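You operate a simulated robot arm through the tools that you are given. There is no shell and no other tool.

You run a simulated robot arm. Do the job below in one go: nothing can be reset, and whatever is moved stays where it is left.

TASK
Sand the rough patch off the beige block, then wax its top.
Fine: use the orange sanding pad; clear wax on the black grip pad; sanding pad and grip pad go back, the tin is closed. A coat counts when it lies all over at full strength: go over it till it gets no stronger. What is to be rubbed or washed off counts as gone when no trace of it is left.
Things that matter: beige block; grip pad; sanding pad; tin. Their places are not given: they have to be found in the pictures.

The check looks at the end state, three seconds after you hand in, the way a careful person would. Anything else that was tipped, shoved, dropped, spilled or broken makes it a failure.

THE ROBOT
A 7-joint arm with a two-finger parallel gripper, fixed in place. Base frame: the origin is on the floor under the middle of its stand, x ahead of it, y to its left, z up; the work surface is at about z = 880. Lengths are in mm, angles in rad, forces in N, time in s.
With the tool pointing down near the work surface it reaches from about 100 to 640 mm from the base axis. Its first joint turns from -1.152 to 1.152 rad. Payload 1.57 kg.
The TCP is the grasp point between the finger pads, 30 mm short of the fingertips. In the tool frame z runs along the fingers and y along their closing line. The gripper opens to 80 mm. The fingers are 17 mm wide and 12 mm thick; the gripper's body (40 by 82 mm) begins 80 mm behind the TCP.
Orientation is that of the tool frame in the base frame, as a unit quaternion [x, y, z, w]. With the fingers straight down and closing along the base's y, the tool's x points along the base's -x, its y along +y and its z along -z.

THE INTERFACE
- The arm moves only by the tool jog_arm. Its argument "series" is a list of rows, each an object (a shift or turn left out is 0, a gripper value left out holds the last) with "turn": the turn, a rotation vector about the tool's x, y, z in rad, a list of three; "dp": the shift along the tool's x, y, z in mm, a list of three; "claw": the opening, from 0 (shut) to 1 (fully open). In form: [{"turn": [wx, wy, wz], "dp": [x, y, z], "claw": claw}, ...]. A call has 1 to 20 rows; each row is the pose to reach, as a shift and turn from the pose commanded when the call began, along the tool's axes at that moment. A row lasts 0.2 s, in which the tool goes at most 50 mm and 0.15 rad; a call with a longer step from one row to the next is refused whole, and so is a gripper value outside its range. A pose out of reach is approached as far as the arm can. The call stops where the force on the tool passes 40 N (or 10 N more than at its start, if that is more) or the arm is blocked; 0.2 s more then pass. The fingers move at their own pace (about 72 mm/s each) and stop on an object; they squeeze with about 34 N. The grip force told is the motor's: it shows also when the fingers shut on nothing. Time passes only in rows, and 0.2 s behind the last, so rows that repeat a pose let the fingers close. It gives the time, the measured TCP pose, the force on the tool (base axes), the opening and the grip force at its end, in the units of the frame above (readings bear some noise), with the torque about the TCP (base axes, N m) and any sound that the robot's microphone picked up.
- Cameras (640 x 400 px; columns grow to the right, rows downward): "scene" is fixed at [61.4, 439.9, 1437.8]; the picture's right is [-0.80, -0.59, 0.00], its down [-0.30, 0.41, -0.86] and it looks along [0.51, -0.69, -0.51] (base axes); focal length 347 px, centre (320, 200). "wrist" rides on the gripper at [72, -7, -122] in the tool frame; the picture's right is [0.09, 1.00, 0.00], its down [-0.84, 0.08, -0.54] and it looks along [-0.54, 0.05, 0.84] (tool axes); focal length 238 px, centre (320, 200).
- get_image(camera): a new picture of that camera. It takes no simulated time.
- measure_at(camera, pixels): for up to 12 pixels [column, row] of the newest picture of that camera ("zoom" is the newest enlarged one), the place [x, y, z] in the base frame of the surface seen there, good to about 2 mm, but the place of the scene camera against the robot may be out by one fixed shift of up to 18 mm in any direction. It takes no simulated time.
- zoom(camera, box): a new picture of the part [left, top, right, bottom] of that camera's present view, enlarged. It takes no simulated time.
- job_done(): hands the job in; it is judged then, once.

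Leave the gripper open and the arm clear of the work at the hand-in unless told otherwise.

The tools are called after ">>>" as name(argument=value, ...) on one line, values as JSON. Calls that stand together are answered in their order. jog_arm: Moves the arm, as the interface text tells. Its arguments: {"type":"object","properties":{"series":{"type":"array"}},"required":["series"]} The other tools are called the same way: get_image (camera) takes a picture; measure_at (camera, pixels) gives the place of the surface under pixels of a picture; zoom (camera, box) takes an enlarged picture of a part of a camera's view; job_done () hands the job in.

At the start:

```text
t: 0.0
eef_pos: [393.7, 104.2, 1190.5]
ee_rot: [0.001, 1.0, 0.0, 0.0]
force: [-0.9, -0.4, -0.4]
moment: [-0.04, -0.01, -0.01]
opening: 80.1
gripper_force: 0.1
```

scene: 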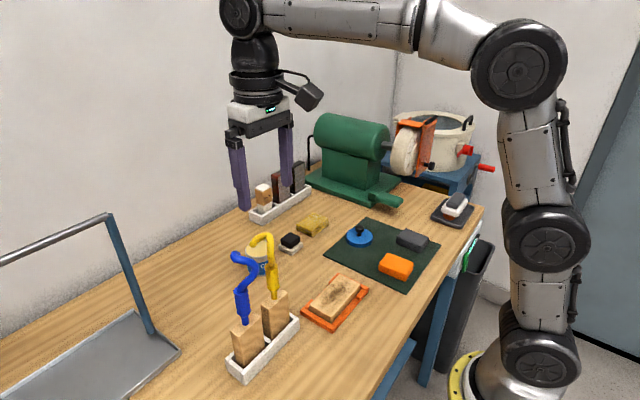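
wrist: 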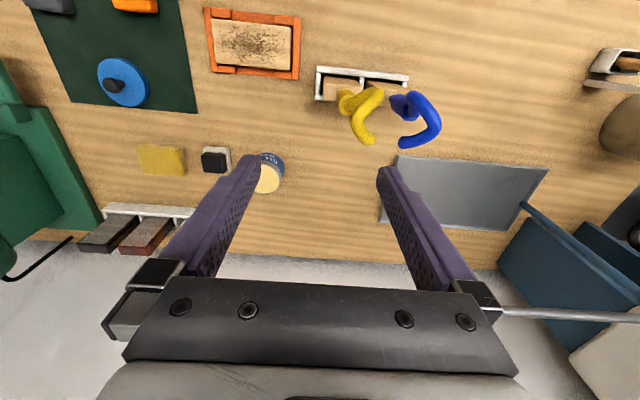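

I see the bench: the beige block with a dark patch in an orange holder (scene ~335,298), an orange pad (~396,266) on a green mat, and a small black pad (~290,242) near a tin (~258,255). I'll enlarge these areas first.

>>> zoom(camera="scene", box=[220, 200, 380, 300])

>>> zoom(camera="scene", box=[320, 200, 480, 300])

>>> zoom(camera="scene", box=[220, 250, 380, 350])

>>> zoom(camera="wrist", box=[20, 0, 340, 200])

```text
4.00 times, centred on (300, 250) of scene
```

zoom: 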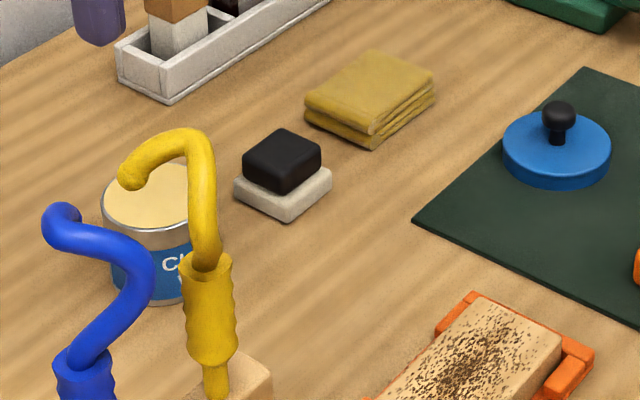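

```text
4.00 times, centred on (400, 250) of scene
```

zoom: 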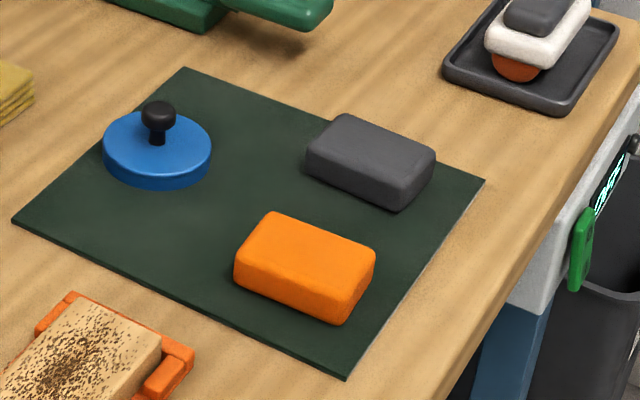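

```text
4.00 times, centred on (300, 300) of scene
```

zoom: 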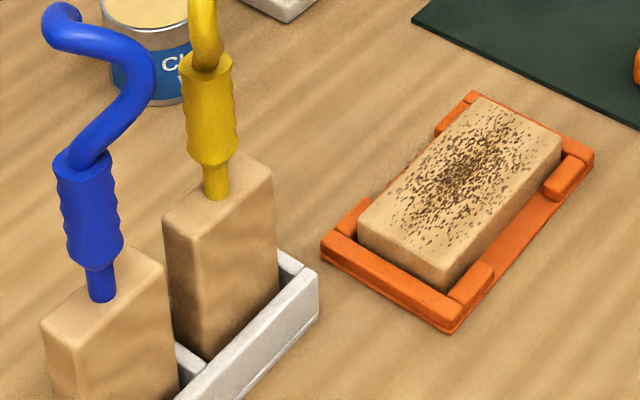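

```text
2.00 times, centred on (180, 100) of wrist
```

zoom: 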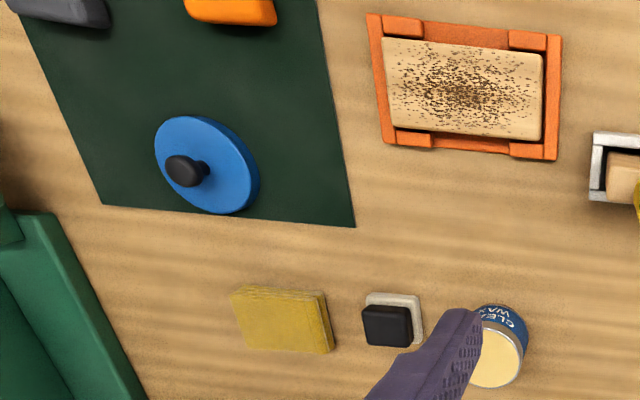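

The tin reads CLEAR WAX and stands open; the blue disc with a black knob on the mat looks like its lid. The black grip pad sits on something white. I'll measure points in this wrist enlargement: block corners, tin, black pad, lid, orange pad.

>>> measure_at(camera="zoom", pixels=[[388, 42], [538, 58], [536, 136], [392, 122], [462, 92], [372, 20], [555, 150], [388, 325], [372, 298], [500, 362], [185, 172], [235, 8]])

>>> measure_at(camera="scene", pixels=[[398, 262], [361, 231], [360, 242], [290, 240], [283, 249], [258, 250], [335, 297], [358, 283], [312, 307], [410, 240], [312, 225], [300, 280]])

```text
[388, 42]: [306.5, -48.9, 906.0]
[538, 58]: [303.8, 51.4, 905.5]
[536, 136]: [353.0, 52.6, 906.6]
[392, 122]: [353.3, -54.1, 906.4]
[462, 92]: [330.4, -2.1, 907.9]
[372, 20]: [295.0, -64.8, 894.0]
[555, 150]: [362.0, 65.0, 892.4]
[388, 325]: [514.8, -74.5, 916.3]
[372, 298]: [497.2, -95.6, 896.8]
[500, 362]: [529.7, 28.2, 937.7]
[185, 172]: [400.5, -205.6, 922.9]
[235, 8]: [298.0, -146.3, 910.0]
```

```text
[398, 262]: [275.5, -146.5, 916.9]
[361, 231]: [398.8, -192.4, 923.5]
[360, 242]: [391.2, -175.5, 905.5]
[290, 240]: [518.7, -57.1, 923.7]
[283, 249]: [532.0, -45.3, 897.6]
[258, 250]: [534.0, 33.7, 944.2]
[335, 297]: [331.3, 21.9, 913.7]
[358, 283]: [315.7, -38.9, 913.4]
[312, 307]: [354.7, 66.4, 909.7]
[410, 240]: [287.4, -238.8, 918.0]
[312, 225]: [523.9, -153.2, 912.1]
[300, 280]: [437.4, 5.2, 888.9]
```

By the wrist camera, the block's top is at z≈907, x 305–354, y −52–52. The tin is near (530, 28), the black pad near (515, −75), the lid near (400, −200) and the orange pad near (290, −146). I'll move the arm high and back over the mat to see the orange pad closely.

>>> jog_arm(series=[{"dp": [20, -30, 0], "claw": 1}, {"dp": [40, -60, 0]}, {"dp": [62, -90, 10]}, {"dp": [84, -120, 25]}, {"dp": [106, -150, 45]}, {"dp": [128, -180, 65]}, {"dp": [145, -210, 85]}, {"dp": [162, -235, 100]}, {"dp": [174, -250, 110]}, {"dp": [174, -250, 110]}])

>>> get_image(camera="wrist")

>>> get_image(camera="scene")

```text
t: 2.2
eef_pos: [217.4, -147.1, 1081.4]
ee_rot: [0.0, 1.0, 0.0, 0.001]
force: [0.3, 0.6, -0.3]
moment: [0.0, 0.02, 0.01]
opening: 80.4
gripper_force: 0.1
```

```text
taken
```

wrist: 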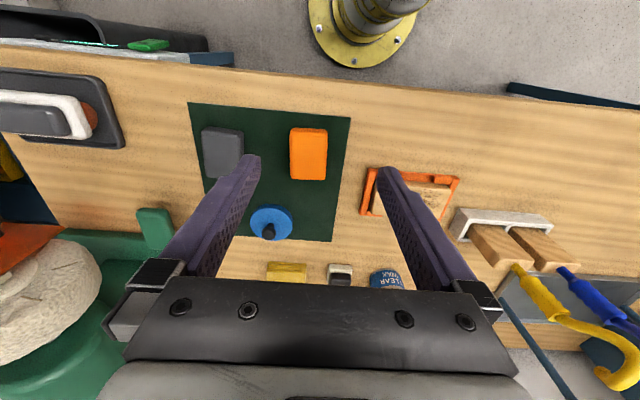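

```text
taken
```

scene: 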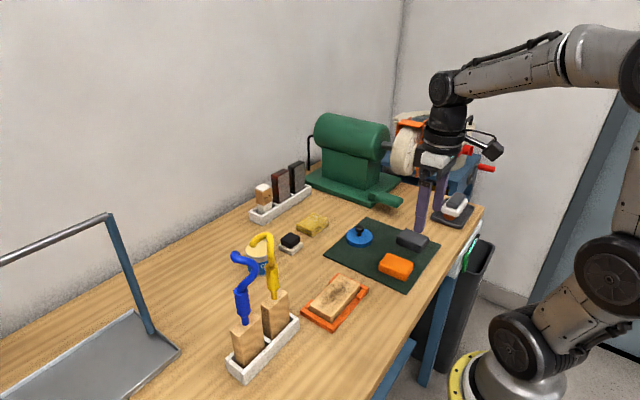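

I can now see the orange pad (wrist ~308,153), the grey pad beside it and the lid. I'll enlarge this area and measure.

>>> zoom(camera="wrist", box=[180, 90, 372, 210])

>>> measure_at(camera="wrist", pixels=[[308, 150], [293, 135], [325, 135], [325, 174], [294, 174], [222, 150], [270, 215], [268, 235], [339, 280], [339, 268], [385, 273], [290, 275]])

```text
3.33 times, centred on (276, 150) of wrist
```

zoom: 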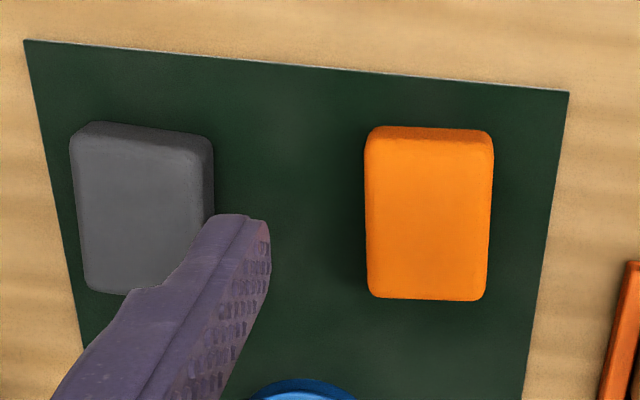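

```text
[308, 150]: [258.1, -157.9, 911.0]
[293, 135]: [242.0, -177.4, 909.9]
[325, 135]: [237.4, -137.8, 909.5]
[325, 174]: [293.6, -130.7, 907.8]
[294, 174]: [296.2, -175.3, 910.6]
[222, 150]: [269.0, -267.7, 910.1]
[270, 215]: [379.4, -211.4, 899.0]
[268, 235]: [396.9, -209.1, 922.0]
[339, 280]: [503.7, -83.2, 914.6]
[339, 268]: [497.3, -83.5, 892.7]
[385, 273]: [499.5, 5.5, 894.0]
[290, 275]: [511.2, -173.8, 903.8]
```

The orange pad is about 46 mm wide in y and 63 in x. I'll refine its edges in the enlargement.

>>> measure_at(camera="zoom", pixels=[[372, 220], [486, 220], [430, 140], [430, 290], [430, 215], [520, 220], [430, 340], [300, 220], [372, 150], [486, 150], [372, 285], [480, 285]])

```text
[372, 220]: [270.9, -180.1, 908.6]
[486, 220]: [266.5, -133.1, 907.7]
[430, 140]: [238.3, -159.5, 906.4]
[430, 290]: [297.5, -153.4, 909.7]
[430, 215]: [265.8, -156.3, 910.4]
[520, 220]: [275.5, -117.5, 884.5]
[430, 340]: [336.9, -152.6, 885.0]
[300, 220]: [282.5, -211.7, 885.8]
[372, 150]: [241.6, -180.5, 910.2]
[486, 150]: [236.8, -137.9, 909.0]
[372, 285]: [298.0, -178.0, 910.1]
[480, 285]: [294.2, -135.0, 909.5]
```

Pad top is at z≈910 with its base on the mat at 885, centre (268, −157), turned about 0.05 rad. I'll line up above it with the fingers open and check before going down.

>>> jog_arm(series=[{"dp": [-20, -4, 30], "turn": [0, 0, -0.02], "claw": 1}, {"dp": [-40, -8, 60], "turn": [0, 0, -0.045]}, {"dp": [-49, -11, 95], "turn": [0, 0, -0.048]}, {"dp": [-49, -11, 115], "turn": [0, 0, -0.048]}, {"dp": [-49, -11, 115], "turn": [0, 0, -0.048]}])

>>> get_image(camera="wrist")

>>> zoom(camera="scene", box=[340, 180, 468, 300])

```text
t: 3.4
eef_pos: [267.6, -157.7, 965.5]
ee_rot: [-0.024, 1.0, 0.0, 0.0]
force: [-0.4, 0.4, 0.2]
moment: [-0.01, 0.04, 0.02]
opening: 80.0
gripper_force: 0.1
```

```text
taken
```

wrist: 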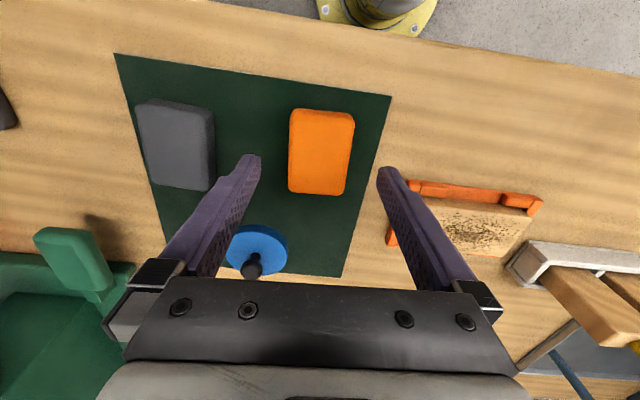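

```text
3.33 times, centred on (404, 240) of scene
```

zoom: 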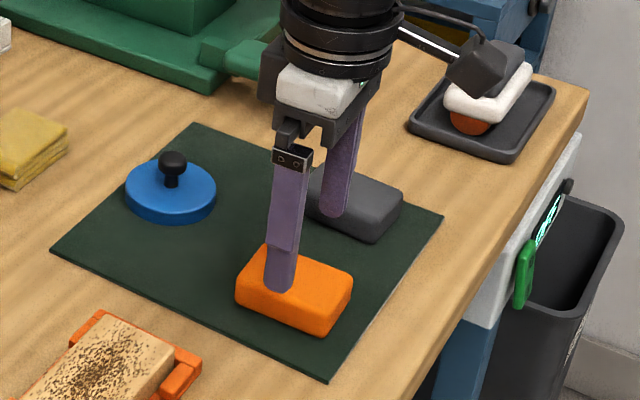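

The fingers straddle the pad (wrist ~321,152). One more check of its edges from this closer view before going down.

>>> measure_at(camera="wrist", pixels=[[292, 150], [351, 150], [321, 116], [321, 190], [321, 152], [365, 150], [283, 150], [298, 118], [345, 118], [295, 186], [343, 190]])

```text
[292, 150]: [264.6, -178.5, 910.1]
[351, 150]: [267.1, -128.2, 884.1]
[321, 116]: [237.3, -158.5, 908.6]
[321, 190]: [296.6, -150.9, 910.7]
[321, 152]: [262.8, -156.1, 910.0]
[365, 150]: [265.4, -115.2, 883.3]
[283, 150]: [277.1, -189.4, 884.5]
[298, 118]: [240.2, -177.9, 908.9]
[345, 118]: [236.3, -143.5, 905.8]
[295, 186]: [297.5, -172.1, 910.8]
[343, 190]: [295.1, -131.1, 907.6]
```

The centre is confirmed at about (267, −156). I'll go down to TCP z≈925 so the tips reach halfway down the pad, then close.

>>> jog_arm(series=[{"dp": [0, 0, 15], "claw": 1}, {"dp": [0, 0, 30]}, {"dp": [0, 0, 40]}, {"dp": [0, 0, 40]}, {"dp": [0, 0, 40], "claw": 0}, {"dp": [0, 0, 40], "claw": 0}, {"dp": [0, 0, 40], "claw": 0}, {"dp": [0, 0, 40], "claw": 0}])

>>> get_image(camera="wrist")

```text
t: 5.2
eef_pos: [267.6, -156.6, 927.1]
ee_rot: [-0.025, 1.0, 0.0, 0.0]
force: [-0.9, 0.2, -0.4]
moment: [0.0, 0.0, 0.03]
opening: 48.5
gripper_force: 34.0
```

```text
taken
```

wrist: 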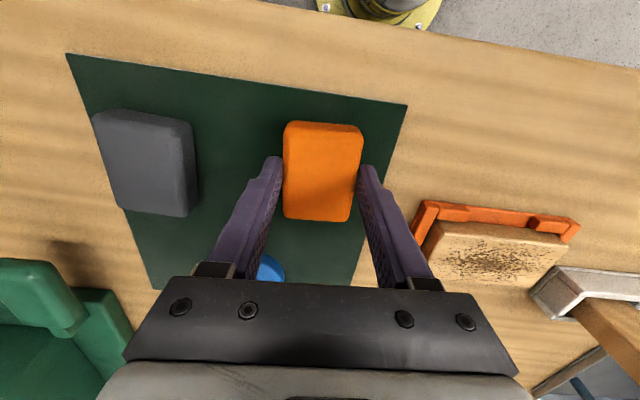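

The pad is gripped (opening 48.5, 34 N). I'll lift it straight up about 90 mm and look.

>>> jog_arm(series=[{"dp": [0, 0, -20], "claw": 0}, {"dp": [0, 0, -55]}, {"dp": [0, 0, -90]}, {"dp": [0, 0, -90]}])

>>> get_image(camera="wrist")

>>> zoom(camera="scene", box=[200, 180, 460, 380])

```text
t: 6.2
eef_pos: [267.7, -158.2, 1015.0]
ee_rot: [-0.025, 1.0, 0.0, 0.0]
force: [0.4, -0.4, 0.7]
moment: [0.0, 0.03, -0.02]
opening: 48.6
gripper_force: 34.1
```

```text
taken
```

wrist: 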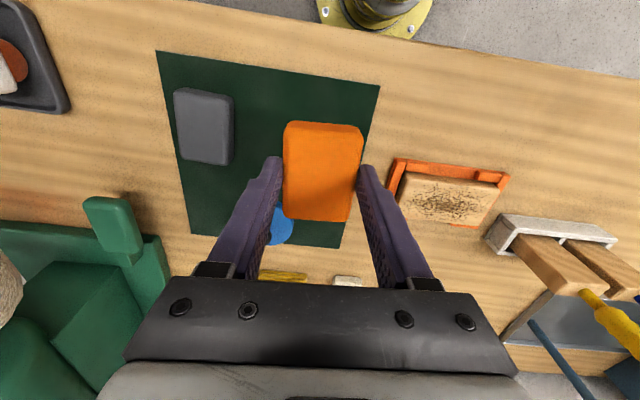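

```text
2.00 times, centred on (330, 280) of scene
```

zoom: 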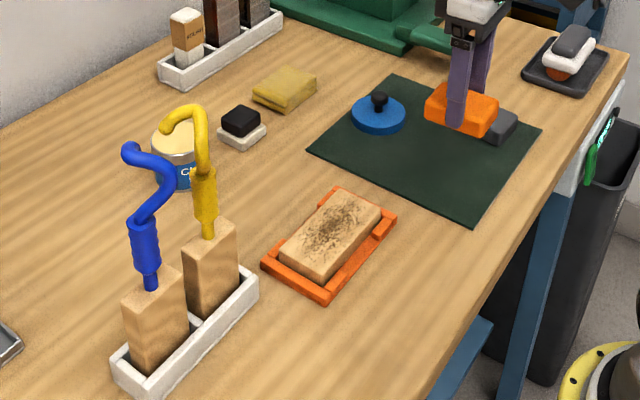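

The pad is in hand. I'll measure the block's corners and the rack with the yellow and blue handles, so the gripper stays clear of them.

>>> measure_at(camera="wrist", pixels=[[405, 177], [497, 187], [482, 224], [402, 212], [450, 200], [402, 163], [505, 178], [497, 240], [528, 240], [560, 290], [592, 295], [612, 240]])

>>> measure_at(camera="scene", pixels=[[334, 277], [304, 306], [330, 317], [388, 288], [304, 301], [265, 240], [298, 283], [268, 306]])

```text
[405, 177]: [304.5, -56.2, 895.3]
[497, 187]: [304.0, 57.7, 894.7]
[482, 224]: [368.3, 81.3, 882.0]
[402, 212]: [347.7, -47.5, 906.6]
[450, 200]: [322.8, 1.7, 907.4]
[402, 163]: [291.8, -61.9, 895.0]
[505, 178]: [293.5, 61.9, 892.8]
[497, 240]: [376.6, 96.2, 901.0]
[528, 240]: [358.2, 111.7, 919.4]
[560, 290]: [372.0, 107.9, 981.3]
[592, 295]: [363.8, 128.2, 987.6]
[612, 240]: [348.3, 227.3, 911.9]
```

```text
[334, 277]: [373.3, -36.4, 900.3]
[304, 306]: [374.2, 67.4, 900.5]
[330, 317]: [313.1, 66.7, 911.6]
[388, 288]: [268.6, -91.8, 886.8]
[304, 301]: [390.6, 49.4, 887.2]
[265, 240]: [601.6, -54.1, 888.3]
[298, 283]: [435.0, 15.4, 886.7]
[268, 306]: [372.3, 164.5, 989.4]
```

Rack's nearest edge is at y≈96. I'll measure the yellow and blue handles too, since they stand tall.

>>> measure_at(camera="scene", pixels=[[262, 236], [256, 242], [271, 245], [273, 265], [273, 285], [237, 256], [250, 265], [243, 305], [284, 296], [243, 330], [275, 315], [252, 238]])

>>> zoom(camera="scene", box=[280, 250, 400, 340])

```text
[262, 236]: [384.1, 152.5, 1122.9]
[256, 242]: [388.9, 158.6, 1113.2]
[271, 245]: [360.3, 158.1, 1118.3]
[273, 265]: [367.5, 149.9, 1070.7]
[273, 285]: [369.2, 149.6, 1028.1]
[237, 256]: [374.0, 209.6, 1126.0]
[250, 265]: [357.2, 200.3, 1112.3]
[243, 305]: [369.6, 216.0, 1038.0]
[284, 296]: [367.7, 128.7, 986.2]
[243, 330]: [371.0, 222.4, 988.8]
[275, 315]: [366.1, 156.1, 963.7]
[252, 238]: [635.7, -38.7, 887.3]
```

```text
4.44 times, centred on (340, 295) of scene
```

zoom: 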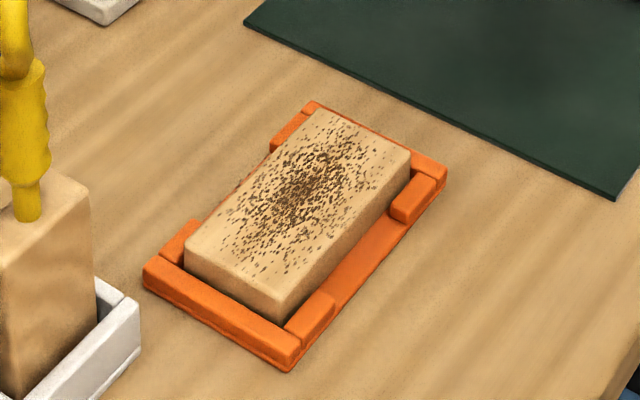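

The yellow and blue handles stand at y≥130, x≈370, clear of the gripper as it sweeps over the block. Next I'll carry the pad over the block's middle, squared to it, about 10 mm above its top.

>>> jog_arm(series=[{"dp": [-14, 31, 0], "turn": [0, 0, 0.01], "claw": 0}, {"dp": [-28, 61, 0], "turn": [0, 0, 0.025]}, {"dp": [-42, 92, 0], "turn": [0, 0, 0.04]}, {"dp": [-56, 122, 0], "turn": [0, 0, 0.049]}, {"dp": [-69.3, 152.9, 10], "turn": [0, 0, 0.049]}, {"dp": [-69.3, 152.9, 35], "turn": [0, 0, 0.049]}, {"dp": [-69.3, 152.9, 55], "turn": [0, 0, 0.049]}, {"dp": [-69.3, 152.9, 55], "turn": [0, 0, 0.049]}])

>>> get_image(camera="wrist")

>>> zoom(camera="scene", box=[260, 210, 420, 340])

```text
t: 8.0
eef_pos: [329.9, -1.7, 959.9]
ee_rot: [0.001, 1.0, 0.001, 0.001]
force: [-0.3, 0.6, -0.7]
moment: [-0.01, 0.02, -0.06]
opening: 48.8
gripper_force: 34.1
```

```text
taken
```

wrist: 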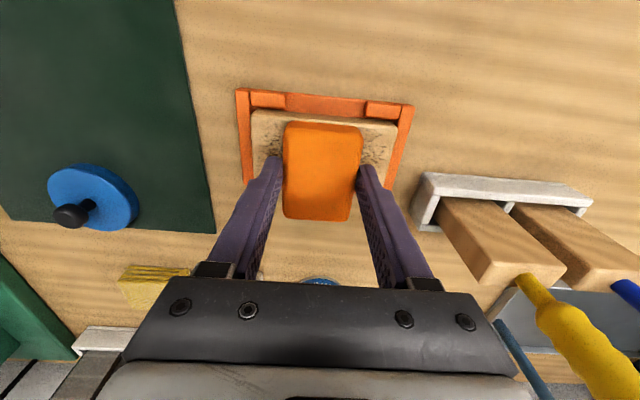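

```text
3.08 times, centred on (340, 275) of scene
```

zoom: 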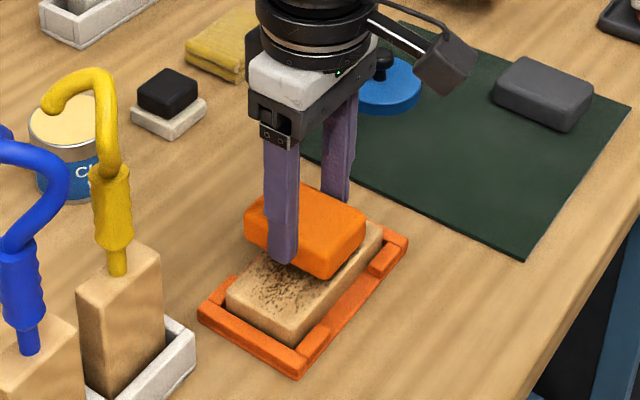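

The pad hangs over the block's middle with a gap of ~10 mm. I'll lower slowly to feel for contact.

>>> jog_arm(series=[{"dp": [0, 0, 4], "claw": 0}, {"dp": [0, 0, 7]}, {"dp": [0, 0, 9]}, {"dp": [0, 0, 10]}, {"dp": [0, 0, 10]}])

```text
t: 9.2
eef_pos: [331.2, -1.4, 950.8]
ee_rot: [0.0, 1.0, 0.0, 0.0]
force: [0.6, 0.0, -0.5]
moment: [-0.01, -0.01, 0.02]
opening: 48.5
gripper_force: 34.0
```

No contact yet. I'll go down in 1 mm steps.

>>> jog_arm(series=[{"dp": [0, 0, 1], "claw": 0}, {"dp": [0, 0, 2]}, {"dp": [0, 0, 2]}])

>>> jog_arm(series=[{"dp": [0, 0, 1], "claw": 0}, {"dp": [0, 0, 1]}])

```text
t: 10.0
eef_pos: [330.5, -1.0, 949.0]
ee_rot: [0.001, 1.0, 0.0, 0.0]
force: [0.2, 0.4, -0.4]
moment: [0.02, 0.02, -0.03]
opening: 48.3
gripper_force: 33.9
```

```text
t: 10.6
eef_pos: [329.8, -0.5, 948.6]
ee_rot: [0.002, 1.0, -0.001, 0.0]
force: [0.1, 0.5, 1.1]
moment: [0.04, 0.01, 0.01]
opening: 48.3
gripper_force: 33.9
```

Force in z is beginning to show (1.1 N). One more millimetre.

>>> jog_arm(series=[{"dp": [0, 0, 1], "claw": 0}, {"dp": [0, 0, 1]}])

```text
t: 11.2
eef_pos: [330.8, -1.9, 947.2]
ee_rot: [0.001, 1.0, 0.0, 0.001]
force: [-1.8, -0.7, 8.0]
moment: [0.03, 0.03, -0.02]
opening: 48.7
gripper_force: 34.3
```

Contact with 8 N of force. I'll sand with strokes along the block's length (y), keeping this height.

>>> jog_arm(series=[{"dp": [0, 11, 0], "claw": 0}, {"dp": [0, 22, 0]}, {"dp": [0, 33, 0]}, {"dp": [0, 22, 0]}, {"dp": [0, 11, 0]}, {"dp": [0, 0, 0]}, {"dp": [0, -11, 0]}, {"dp": [0, -22, 0]}, {"dp": [0, -33, 0]}, {"dp": [0, -22, 0]}, {"dp": [0, -11, 0]}, {"dp": [0, 0, 0]}])

>>> zoom(camera="scene", box=[260, 210, 420, 340])

>>> get_image(camera="wrist")

```text
t: 13.8
eef_pos: [329.4, -2.7, 947.6]
ee_rot: [0.001, 1.0, 0.0, 0.001]
force: [1.5, -9.6, 18.4]
moment: [-0.37, -0.01, 0.02]
opening: 48.5
gripper_force: 34.3
```

```text
3.08 times, centred on (340, 275) of scene
```

zoom: 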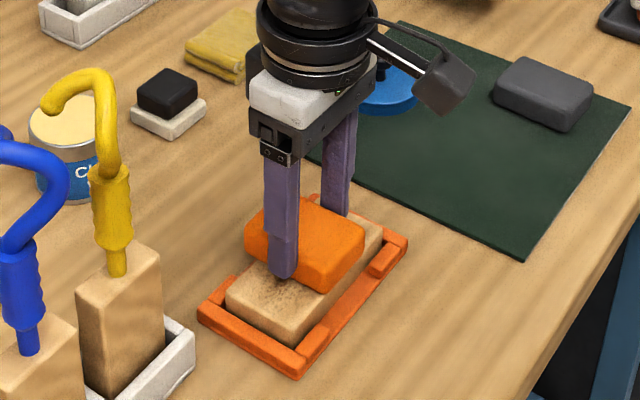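

```text
taken
```

wrist: 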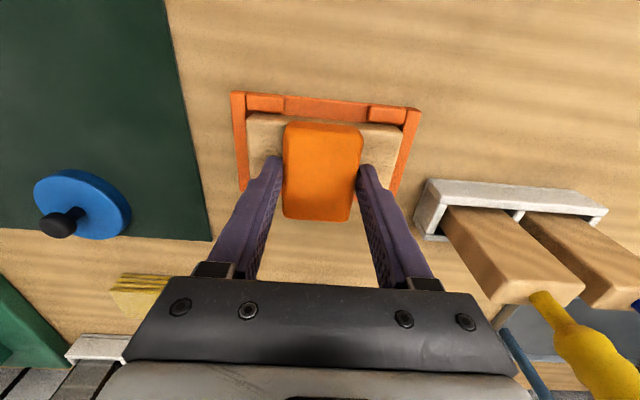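

The patch is fading noticeably and the block hasn't moved. The force was 18 N, so I'll ease up by 0.5 mm and keep stroking.

>>> jog_arm(series=[{"dp": [0, 12, -0.5], "claw": 0}, {"dp": [0, 24, -0.5]}, {"dp": [0, 35, -0.5]}, {"dp": [0, 24, -0.5]}, {"dp": [0, 12, -0.5]}, {"dp": [0, 0, -0.5]}, {"dp": [0, -12, -0.5]}, {"dp": [0, -24, -0.5]}, {"dp": [0, -35, -0.5]}, {"dp": [0, -24, -0.5]}, {"dp": [0, -12, -0.5]}, {"dp": [0, 0, -0.5]}, {"dp": [0, 12, -0.5]}, {"dp": [0, 24, -0.5]}, {"dp": [0, 35, -0.5]}, {"dp": [0, 24, -0.5]}, {"dp": [0, 12, -0.5]}, {"dp": [0, 0, -0.5]}])

>>> zoom(camera="scene", box=[260, 210, 420, 340])

```text
t: 17.6
eef_pos: [329.2, -0.8, 947.9]
ee_rot: [0.0, 1.0, 0.0, 0.0]
force: [-0.2, 0.0, -0.6]
moment: [0.01, 0.01, 0.0]
opening: 48.4
gripper_force: 33.8
```

```text
3.08 times, centred on (340, 275) of scene
```

zoom: 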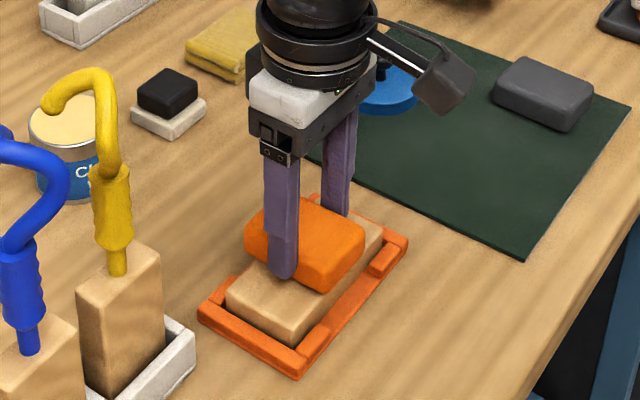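

The part I can see looks clean now, but the force is near zero, so the pad has lost contact. I'll lower 1 mm, read the force, and then stroke again.

>>> jog_arm(series=[{"dp": [0, 0, 1], "claw": 0}, {"dp": [0, 0, 1]}])

```text
t: 18.2
eef_pos: [330.6, -0.3, 946.9]
ee_rot: [0.001, 1.0, -0.001, 0.001]
force: [-4.4, -1.4, 11.0]
moment: [-0.1, 0.23, 0.03]
opening: 48.5
gripper_force: 33.9
```

Contact is back at 11 N. Three more full strokes over the whole top.

>>> jog_arm(series=[{"dp": [0, 12, 0], "claw": 0}, {"dp": [0, 24, 0]}, {"dp": [0, 35, 0]}, {"dp": [0, 24, 0]}, {"dp": [0, 12, 0]}, {"dp": [0, 0, 0]}, {"dp": [0, -12, 0]}, {"dp": [0, -24, 0]}, {"dp": [0, -35, 0]}, {"dp": [0, -24, 0]}, {"dp": [0, -12, 0]}, {"dp": [0, 0, 0]}, {"dp": [0, 12, 0]}, {"dp": [0, 24, 0]}, {"dp": [0, 35, 0]}, {"dp": [0, 24, 0]}, {"dp": [0, 12, 0]}, {"dp": [0, 0, 0]}])

```text
t: 22.0
eef_pos: [329.3, -0.7, 946.3]
ee_rot: [0.001, 1.0, 0.0, 0.001]
force: [0.8, 11.2, 20.4]
moment: [0.47, -0.07, -0.03]
opening: 48.9
gripper_force: 33.6
```

>>> jog_arm(series=[{"dp": [0, -12, 0], "claw": 0}, {"dp": [0, -24, 0]}, {"dp": [0, -35, 0]}, {"dp": [0, -24, 0]}, {"dp": [0, -12, 0]}, {"dp": [0, 0, 0]}, {"dp": [0, 12, 0]}, {"dp": [0, 24, 0]}, {"dp": [0, 35, 0]}, {"dp": [0, 24, 0]}, {"dp": [0, 12, 0]}, {"dp": [0, 0, 0]}, {"dp": [0, 0, -20]}, {"dp": [0, 0, -60]}, {"dp": [45, 0, -90]}, {"dp": [90, 0, -110]}, {"dp": [90, 0, -110]}])

>>> get_image(camera="wrist")

>>> zoom(camera="scene", box=[280, 250, 400, 340])

```text
refused: row 15 steps farther than a row can; nothing moved
```

```text
taken
```

wrist: 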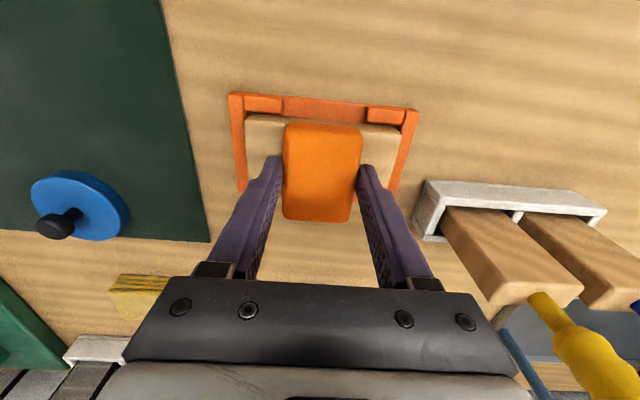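

```text
4.44 times, centred on (340, 295) of scene
```

zoom: 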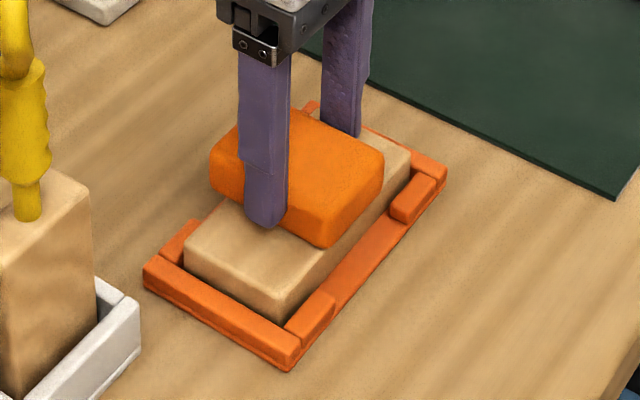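

That call was refused whole because one step was too long, so nothing moved. The visible ends look clean. I'll repeat the strokes, then lift and back off with smaller steps to look at the middle.

>>> jog_arm(series=[{"dp": [0, -12, 0], "claw": 0}, {"dp": [0, -24, 0]}, {"dp": [0, -35, 0]}, {"dp": [0, -24, 0]}, {"dp": [0, -12, 0]}, {"dp": [0, 0, 0]}, {"dp": [0, 12, 0]}, {"dp": [0, 24, 0]}, {"dp": [0, 35, 0]}, {"dp": [0, 24, 0]}, {"dp": [0, 12, 0]}, {"dp": [0, 0, 0]}, {"dp": [0, 0, -20]}, {"dp": [0, 0, -60]}, {"dp": [30, 0, -85]}, {"dp": [60, 0, -105]}, {"dp": [90, 0, -110]}, {"dp": [90, 0, -110]}])

>>> get_image(camera="wrist")

>>> zoom(camera="scene", box=[280, 250, 400, 340])

```text
t: 25.8
eef_pos: [238.3, -2.5, 1055.2]
ee_rot: [0.001, 1.0, 0.0, -0.001]
force: [-0.8, -0.2, 0.5]
moment: [-0.01, 0.02, -0.02]
opening: 48.8
gripper_force: 33.8
```

```text
taken
```

wrist: 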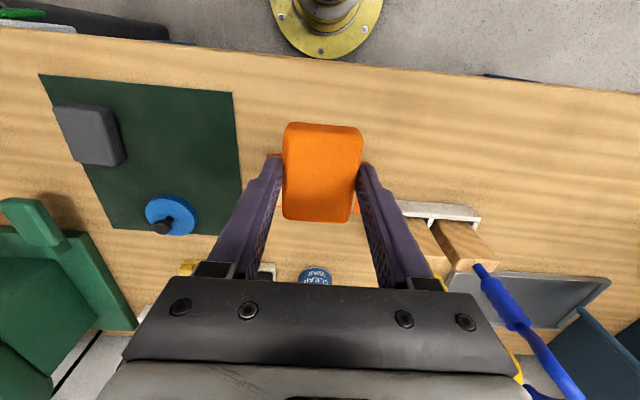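

```text
4.44 times, centred on (340, 295) of scene
```

zoom: 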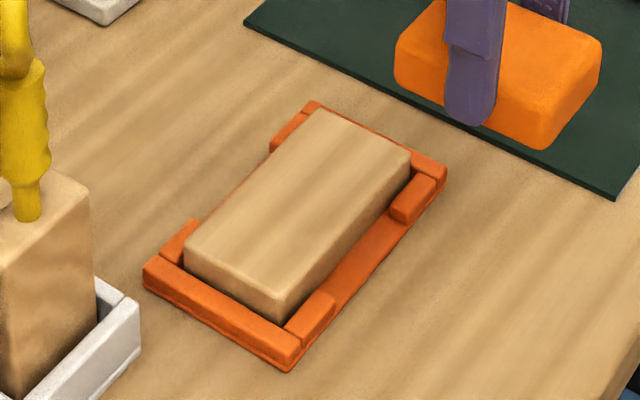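

The block's top looks clean. I'll enlarge it further to check for any leftover speck.

>>> zoom(camera="scene", box=[308, 270, 364, 310])

```text
10.00 times, centred on (336, 290) of scene
```

zoom: 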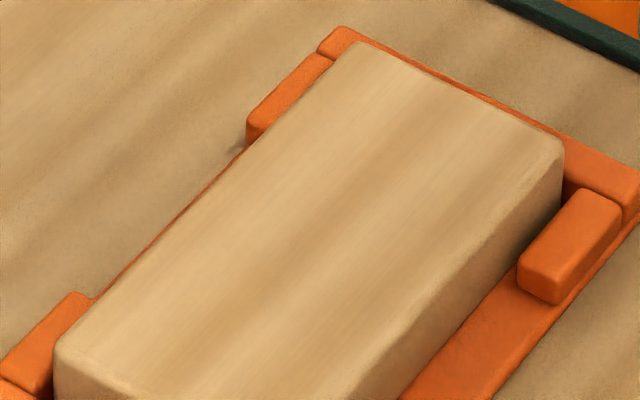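

No trace remains. I'll carry the pad back to above its old place on the mat and look at the block with the wrist camera on the way.

>>> jog_arm(series=[{"dp": [-6, -31, 10], "turn": [0, 0, -0.01], "claw": 0}, {"dp": [-12, -62, 20], "turn": [0, 0, -0.02]}, {"dp": [-18, -93, 30], "turn": [0, 0, -0.03]}, {"dp": [-24, -124, 40], "turn": [0, 0, -0.04]}, {"dp": [-28, -155.5, 42], "turn": [0, 0, -0.05]}, {"dp": [-28, -155.5, 42], "turn": [0, 0, -0.05]}])

>>> get_image(camera="wrist")

>>> zoom(camera="wrist", box=[380, 150, 520, 238])

```text
t: 27.2
eef_pos: [266.3, -155.6, 1015.0]
ee_rot: [-0.024, 1.0, 0.0, 0.0]
force: [-0.1, -1.0, 0.4]
moment: [0.01, -0.01, -0.02]
opening: 48.5
gripper_force: 34.3
```

```text
taken
```

wrist: 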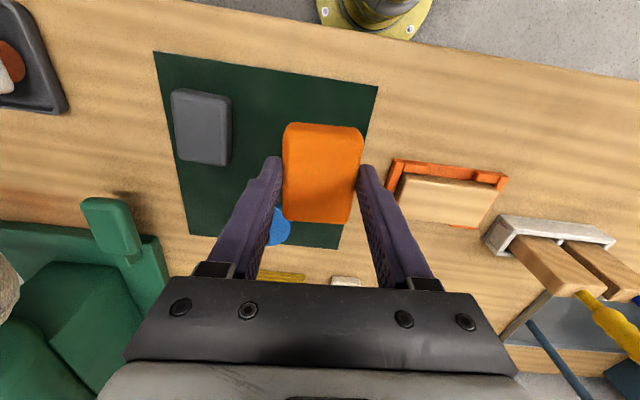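

```text
4.55 times, centred on (450, 194) of wrist
```

zoom: 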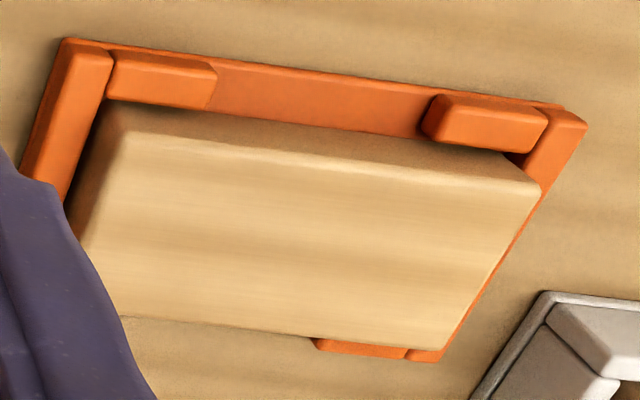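

The top is clean from this side as well. Now I'll lower the pad to its old spot, slowly near the mat.

>>> jog_arm(series=[{"dp": [0, -0.5, 30], "claw": 0}, {"dp": [0, -0.5, 60]}, {"dp": [0, -0.5, 80]}, {"dp": [0, -0.5, 86]}, {"dp": [0, -0.5, 87]}, {"dp": [0, -0.5, 88]}, {"dp": [0, -0.5, 88]}])

```text
t: 28.8
eef_pos: [266.8, -156.4, 926.6]
ee_rot: [-0.024, 1.0, 0.0, 0.0]
force: [0.3, -0.2, -0.3]
moment: [0.01, 0.02, 0.02]
opening: 48.6
gripper_force: 33.8
```

No contact yet; I'll go down in 1 mm steps until I feel the mat.

>>> jog_arm(series=[{"dp": [0, 0, 0.7], "claw": 0}, {"dp": [0, 0, 1.4]}, {"dp": [0, 0, 1.4]}])

>>> jog_arm(series=[{"dp": [0, 0, 0.7], "claw": 0}, {"dp": [0, 0, 0.7]}])

```text
t: 29.6
eef_pos: [267.6, -156.8, 924.8]
ee_rot: [-0.025, 1.0, -0.001, 0.0]
force: [0.0, -0.4, 0.0]
moment: [-0.02, 0.02, 0.01]
opening: 48.5
gripper_force: 34.1
```

```text
t: 30.2
eef_pos: [266.5, -156.8, 924.0]
ee_rot: [-0.025, 1.0, 0.0, 0.0]
force: [-0.1, -0.1, 1.7]
moment: [0.06, -0.02, 0.02]
opening: 48.5
gripper_force: 34.1
```

The mat is felt (1.7 N). I'll open the fingers and rise straight up.

>>> jog_arm(series=[{"dp": [0, 0, 0.5], "claw": 0}, {"dp": [0, 0, 0.5], "claw": 1}, {"dp": [0, 0, 0.5], "claw": 1}, {"dp": [0, 0, 0], "claw": 1}, {"dp": [0, 0, -20], "claw": 1}, {"dp": [0, 0, -60], "claw": 1}, {"dp": [0, 0, -100], "claw": 1}, {"dp": [0, 0, -130], "claw": 1}, {"dp": [0, 0, -130], "claw": 1}])

>>> get_image(camera="wrist")

>>> get_image(camera="scene")

```text
t: 32.2
eef_pos: [268.9, -153.8, 1054.3]
ee_rot: [-0.024, 1.0, -0.001, 0.001]
force: [-0.1, 0.8, 0.4]
moment: [0.0, 0.02, 0.0]
opening: 80.2
gripper_force: 0.0
```

```text
taken
```

wrist: 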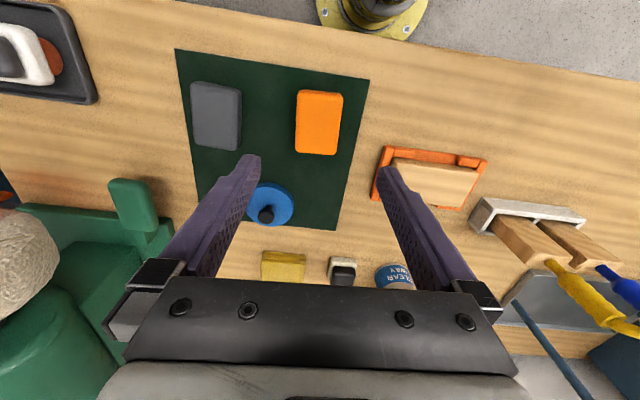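

```text
taken
```

scene: 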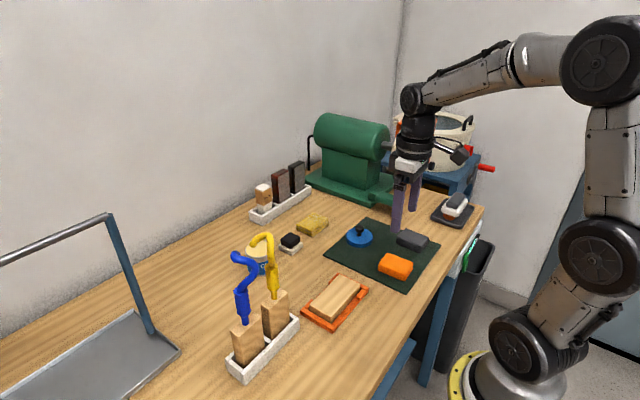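

The orange pad is back in its place and the block is clean. Next I'll go high over toward the black pad and the tin to see them from close.

>>> jog_arm(series=[{"dp": [-27, 16, -20], "turn": [0, 0, 0.01], "claw": 1}, {"dp": [-54, 32, -40], "turn": [0, 0, 0.02]}, {"dp": [-81, 48, -40], "turn": [0, 0, 0.03]}, {"dp": [-108, 64, -40], "turn": [0, 0, 0.04]}, {"dp": [-135, 80, -20], "turn": [0, 0, 0.049]}, {"dp": [-135, 80, -10], "turn": [0, 0, 0.049]}, {"dp": [-135, 80, -10], "turn": [0, 0, 0.049]}])

>>> get_image(camera="wrist")

>>> zoom(camera="scene", box=[230, 200, 350, 290])

```text
t: 33.8
eef_pos: [398.3, -70.1, 1063.3]
ee_rot: [0.0, 1.0, 0.001, 0.0]
force: [0.4, -0.4, 0.6]
moment: [0.0, 0.01, -0.01]
opening: 79.8
gripper_force: 0.1
```

```text
taken
```

wrist: 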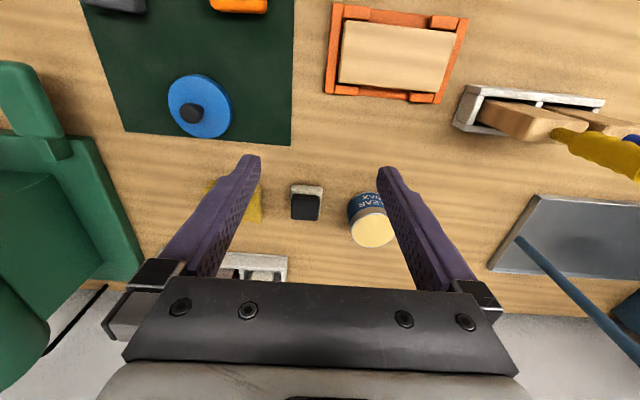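

```text
4.44 times, centred on (290, 245) of scene
```

zoom: 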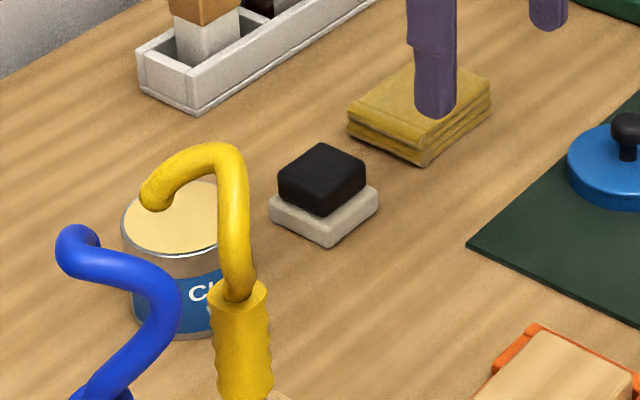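

>>> zoom(camera="wrist", box=[240, 160, 416, 270])

>>> zoom(camera="scene", box=[270, 220, 318, 260])

```text
3.64 times, centred on (328, 215) of wrist
```

zoom: 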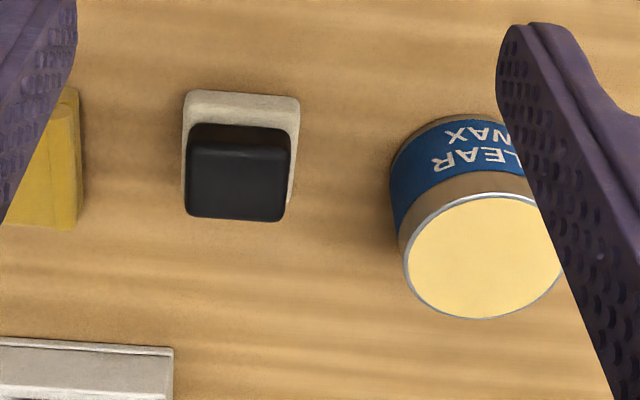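

```text
10.00 times, centred on (294, 240) of scene
```

zoom: 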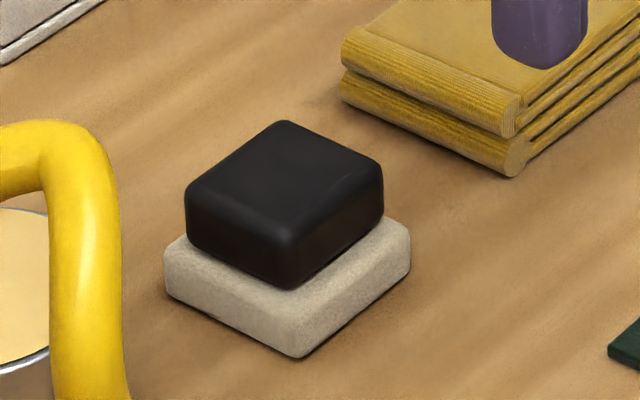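

The pad is a black grip on an off-white felt body about as big as a small square. I'll take the wrist enlargement again and measure the pad and the tin.

>>> zoom(camera="wrist", box=[240, 160, 416, 270])

>>> measure_at(camera="zoom", pixels=[[240, 190], [196, 160], [284, 160], [192, 210], [280, 215], [240, 135], [240, 100], [190, 97], [296, 102], [292, 180], [240, 214], [230, 60]])

>>> measure_at(camera="wrist", pixels=[[372, 231], [372, 214], [372, 246], [352, 231], [391, 231], [358, 220], [372, 200], [360, 243], [190, 113], [200, 80], [200, 135], [172, 100]])

```text
3.64 times, centred on (328, 215) of wrist
```

zoom: 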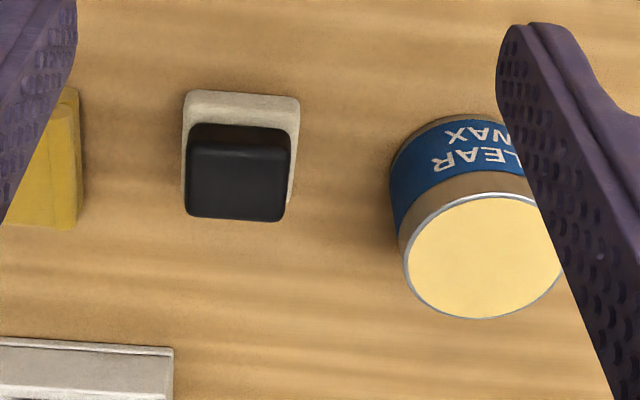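

```text
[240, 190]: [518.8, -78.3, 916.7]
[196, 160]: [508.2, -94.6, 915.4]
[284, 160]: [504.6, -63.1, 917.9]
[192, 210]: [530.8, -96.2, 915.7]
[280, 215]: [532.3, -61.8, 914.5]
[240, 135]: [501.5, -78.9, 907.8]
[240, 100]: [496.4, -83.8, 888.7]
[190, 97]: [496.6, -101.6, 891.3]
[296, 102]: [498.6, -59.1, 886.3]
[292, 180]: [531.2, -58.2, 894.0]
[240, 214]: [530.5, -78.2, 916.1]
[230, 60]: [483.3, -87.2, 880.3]
```

```text
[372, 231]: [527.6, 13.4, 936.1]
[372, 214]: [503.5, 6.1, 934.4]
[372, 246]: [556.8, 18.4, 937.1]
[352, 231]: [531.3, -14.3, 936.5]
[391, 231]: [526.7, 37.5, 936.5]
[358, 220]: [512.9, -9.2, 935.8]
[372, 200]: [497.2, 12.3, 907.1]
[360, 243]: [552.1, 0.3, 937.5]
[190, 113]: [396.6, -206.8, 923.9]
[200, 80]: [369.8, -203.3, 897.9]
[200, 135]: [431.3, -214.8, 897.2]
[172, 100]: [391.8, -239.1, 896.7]
```

The black grip spans y −97…−61 and x 502…533, with its top at z≈917 over a 45 mm felt on the table. The wax disc's centre is near (530, 14) at z≈936. I'll check the cloth's nearest edge and the rack behind so the open fingers clear them.

>>> measure_at(camera="wrist", pixels=[[262, 190], [259, 218], [255, 200], [285, 258], [260, 262], [250, 275], [287, 275], [305, 188], [296, 210], [318, 210], [307, 197], [307, 219]])

```text
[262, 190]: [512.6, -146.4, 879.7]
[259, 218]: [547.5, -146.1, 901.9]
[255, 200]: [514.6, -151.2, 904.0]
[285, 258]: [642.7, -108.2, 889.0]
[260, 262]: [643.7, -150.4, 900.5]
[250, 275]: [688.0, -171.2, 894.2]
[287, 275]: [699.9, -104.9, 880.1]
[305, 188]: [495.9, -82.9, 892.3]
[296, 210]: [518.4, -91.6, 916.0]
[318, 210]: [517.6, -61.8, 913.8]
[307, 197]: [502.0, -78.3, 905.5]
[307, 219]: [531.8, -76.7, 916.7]
```

There is ample clearance (cloth edge at y≈−146, tin from y≈−15). I'll move over the black grip with the fingers partly open and stop above it.

>>> jog_arm(series=[{"dp": [-40, -3, 0], "claw": 0.8}, {"dp": [-80, -6, 0], "claw": 0.8}, {"dp": [-118.5, -8, 10], "claw": 0.8}, {"dp": [-118.5, -8, 50], "claw": 0.8}, {"dp": [-118.5, -8, 90], "claw": 0.8}, {"dp": [-118.5, -8, 90], "claw": 0.8}])

>>> get_image(camera="wrist")

>>> zoom(camera="scene", box=[230, 180, 350, 280])

```text
t: 35.2
eef_pos: [517.4, -81.9, 972.5]
ee_rot: [0.0, 1.0, 0.0, -0.001]
force: [0.3, 0.0, 0.7]
moment: [0.01, 0.0, -0.02]
opening: 64.1
gripper_force: 0.1
```

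```text
taken
```

wrist: 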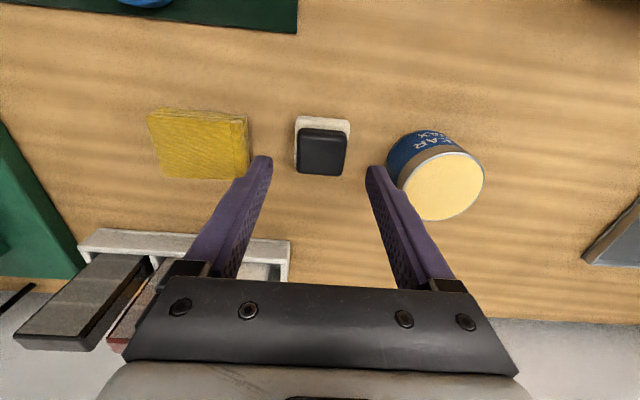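

```text
4.00 times, centred on (290, 230) of scene
```

zoom: 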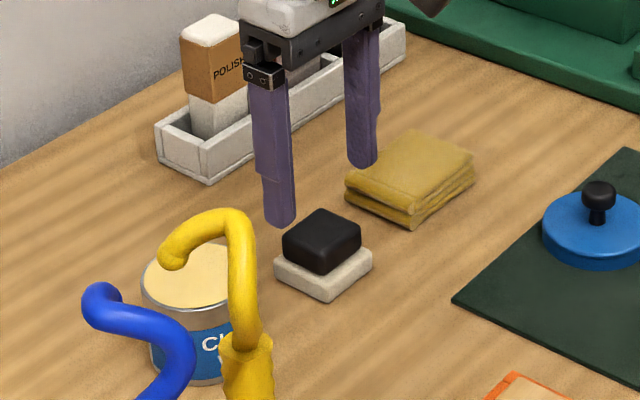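

The fingers straddle the grip, and the whole tin is visible from here. I'll measure both more exactly now.

>>> measure_at(camera="wrist", pixels=[[322, 155], [300, 155], [345, 155], [322, 137], [322, 173], [322, 121], [443, 187], [405, 190], [482, 185], [440, 155], [448, 216], [420, 160]])

>>> zoom(camera="wrist", box=[272, 90, 512, 240])

```text
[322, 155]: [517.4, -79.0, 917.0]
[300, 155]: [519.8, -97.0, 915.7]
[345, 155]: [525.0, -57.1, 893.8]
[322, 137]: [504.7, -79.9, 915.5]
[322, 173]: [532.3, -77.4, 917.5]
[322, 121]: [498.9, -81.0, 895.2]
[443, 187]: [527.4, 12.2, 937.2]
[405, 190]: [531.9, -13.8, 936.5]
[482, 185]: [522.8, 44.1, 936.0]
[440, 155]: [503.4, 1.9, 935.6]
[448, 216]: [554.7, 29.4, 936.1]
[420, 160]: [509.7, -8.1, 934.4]
```

```text
2.67 times, centred on (392, 165) of wrist
```

zoom: 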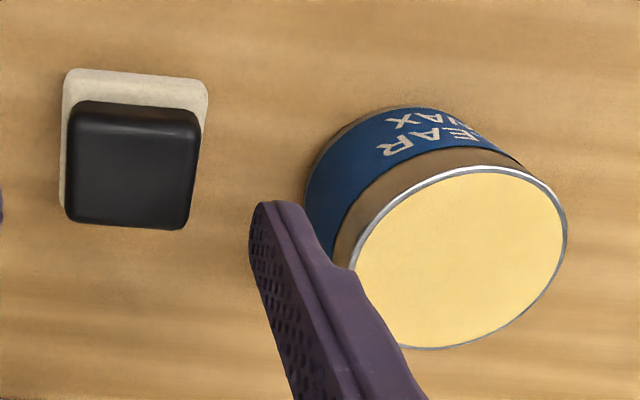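

Grip centre is (518, −79) and tin centre about (530, 15), with rim radius ~29.5. I'll descend so the tips sit just above the felt, then close.

>>> jog_arm(series=[{"dp": [0, 0, 20], "claw": 0.8}, {"dp": [0, 0, 36], "claw": 0.8}, {"dp": [0, 0, 44], "claw": 0.8}, {"dp": [0, 0, 44], "claw": 0.8}, {"dp": [0, 0, 44], "claw": 0}, {"dp": [0, 0, 44], "claw": 0}, {"dp": [0, 0, 44], "claw": 0}, {"dp": [0, 0, 44], "claw": 0}])

>>> get_image(camera="wrist")

>>> zoom(camera="scene", box=[230, 180, 350, 280])

```text
t: 37.0
eef_pos: [515.7, -78.1, 930.3]
ee_rot: [0.0, 1.0, 0.0, 0.0]
force: [0.2, 1.1, 0.3]
moment: [0.01, 0.0, 0.0]
opening: 38.7
gripper_force: 34.3
```

```text
taken
```

wrist: 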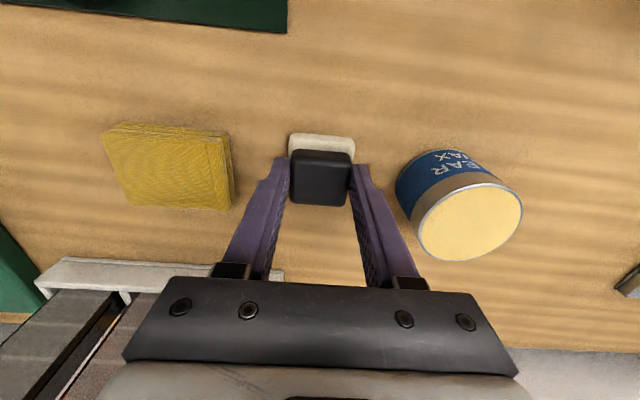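

```text
4.00 times, centred on (290, 230) of scene
```

zoom: 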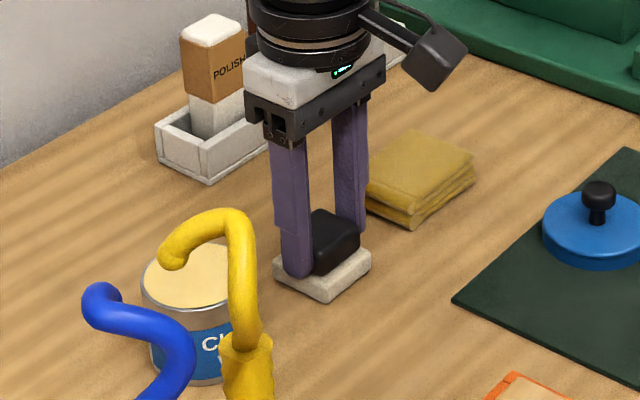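

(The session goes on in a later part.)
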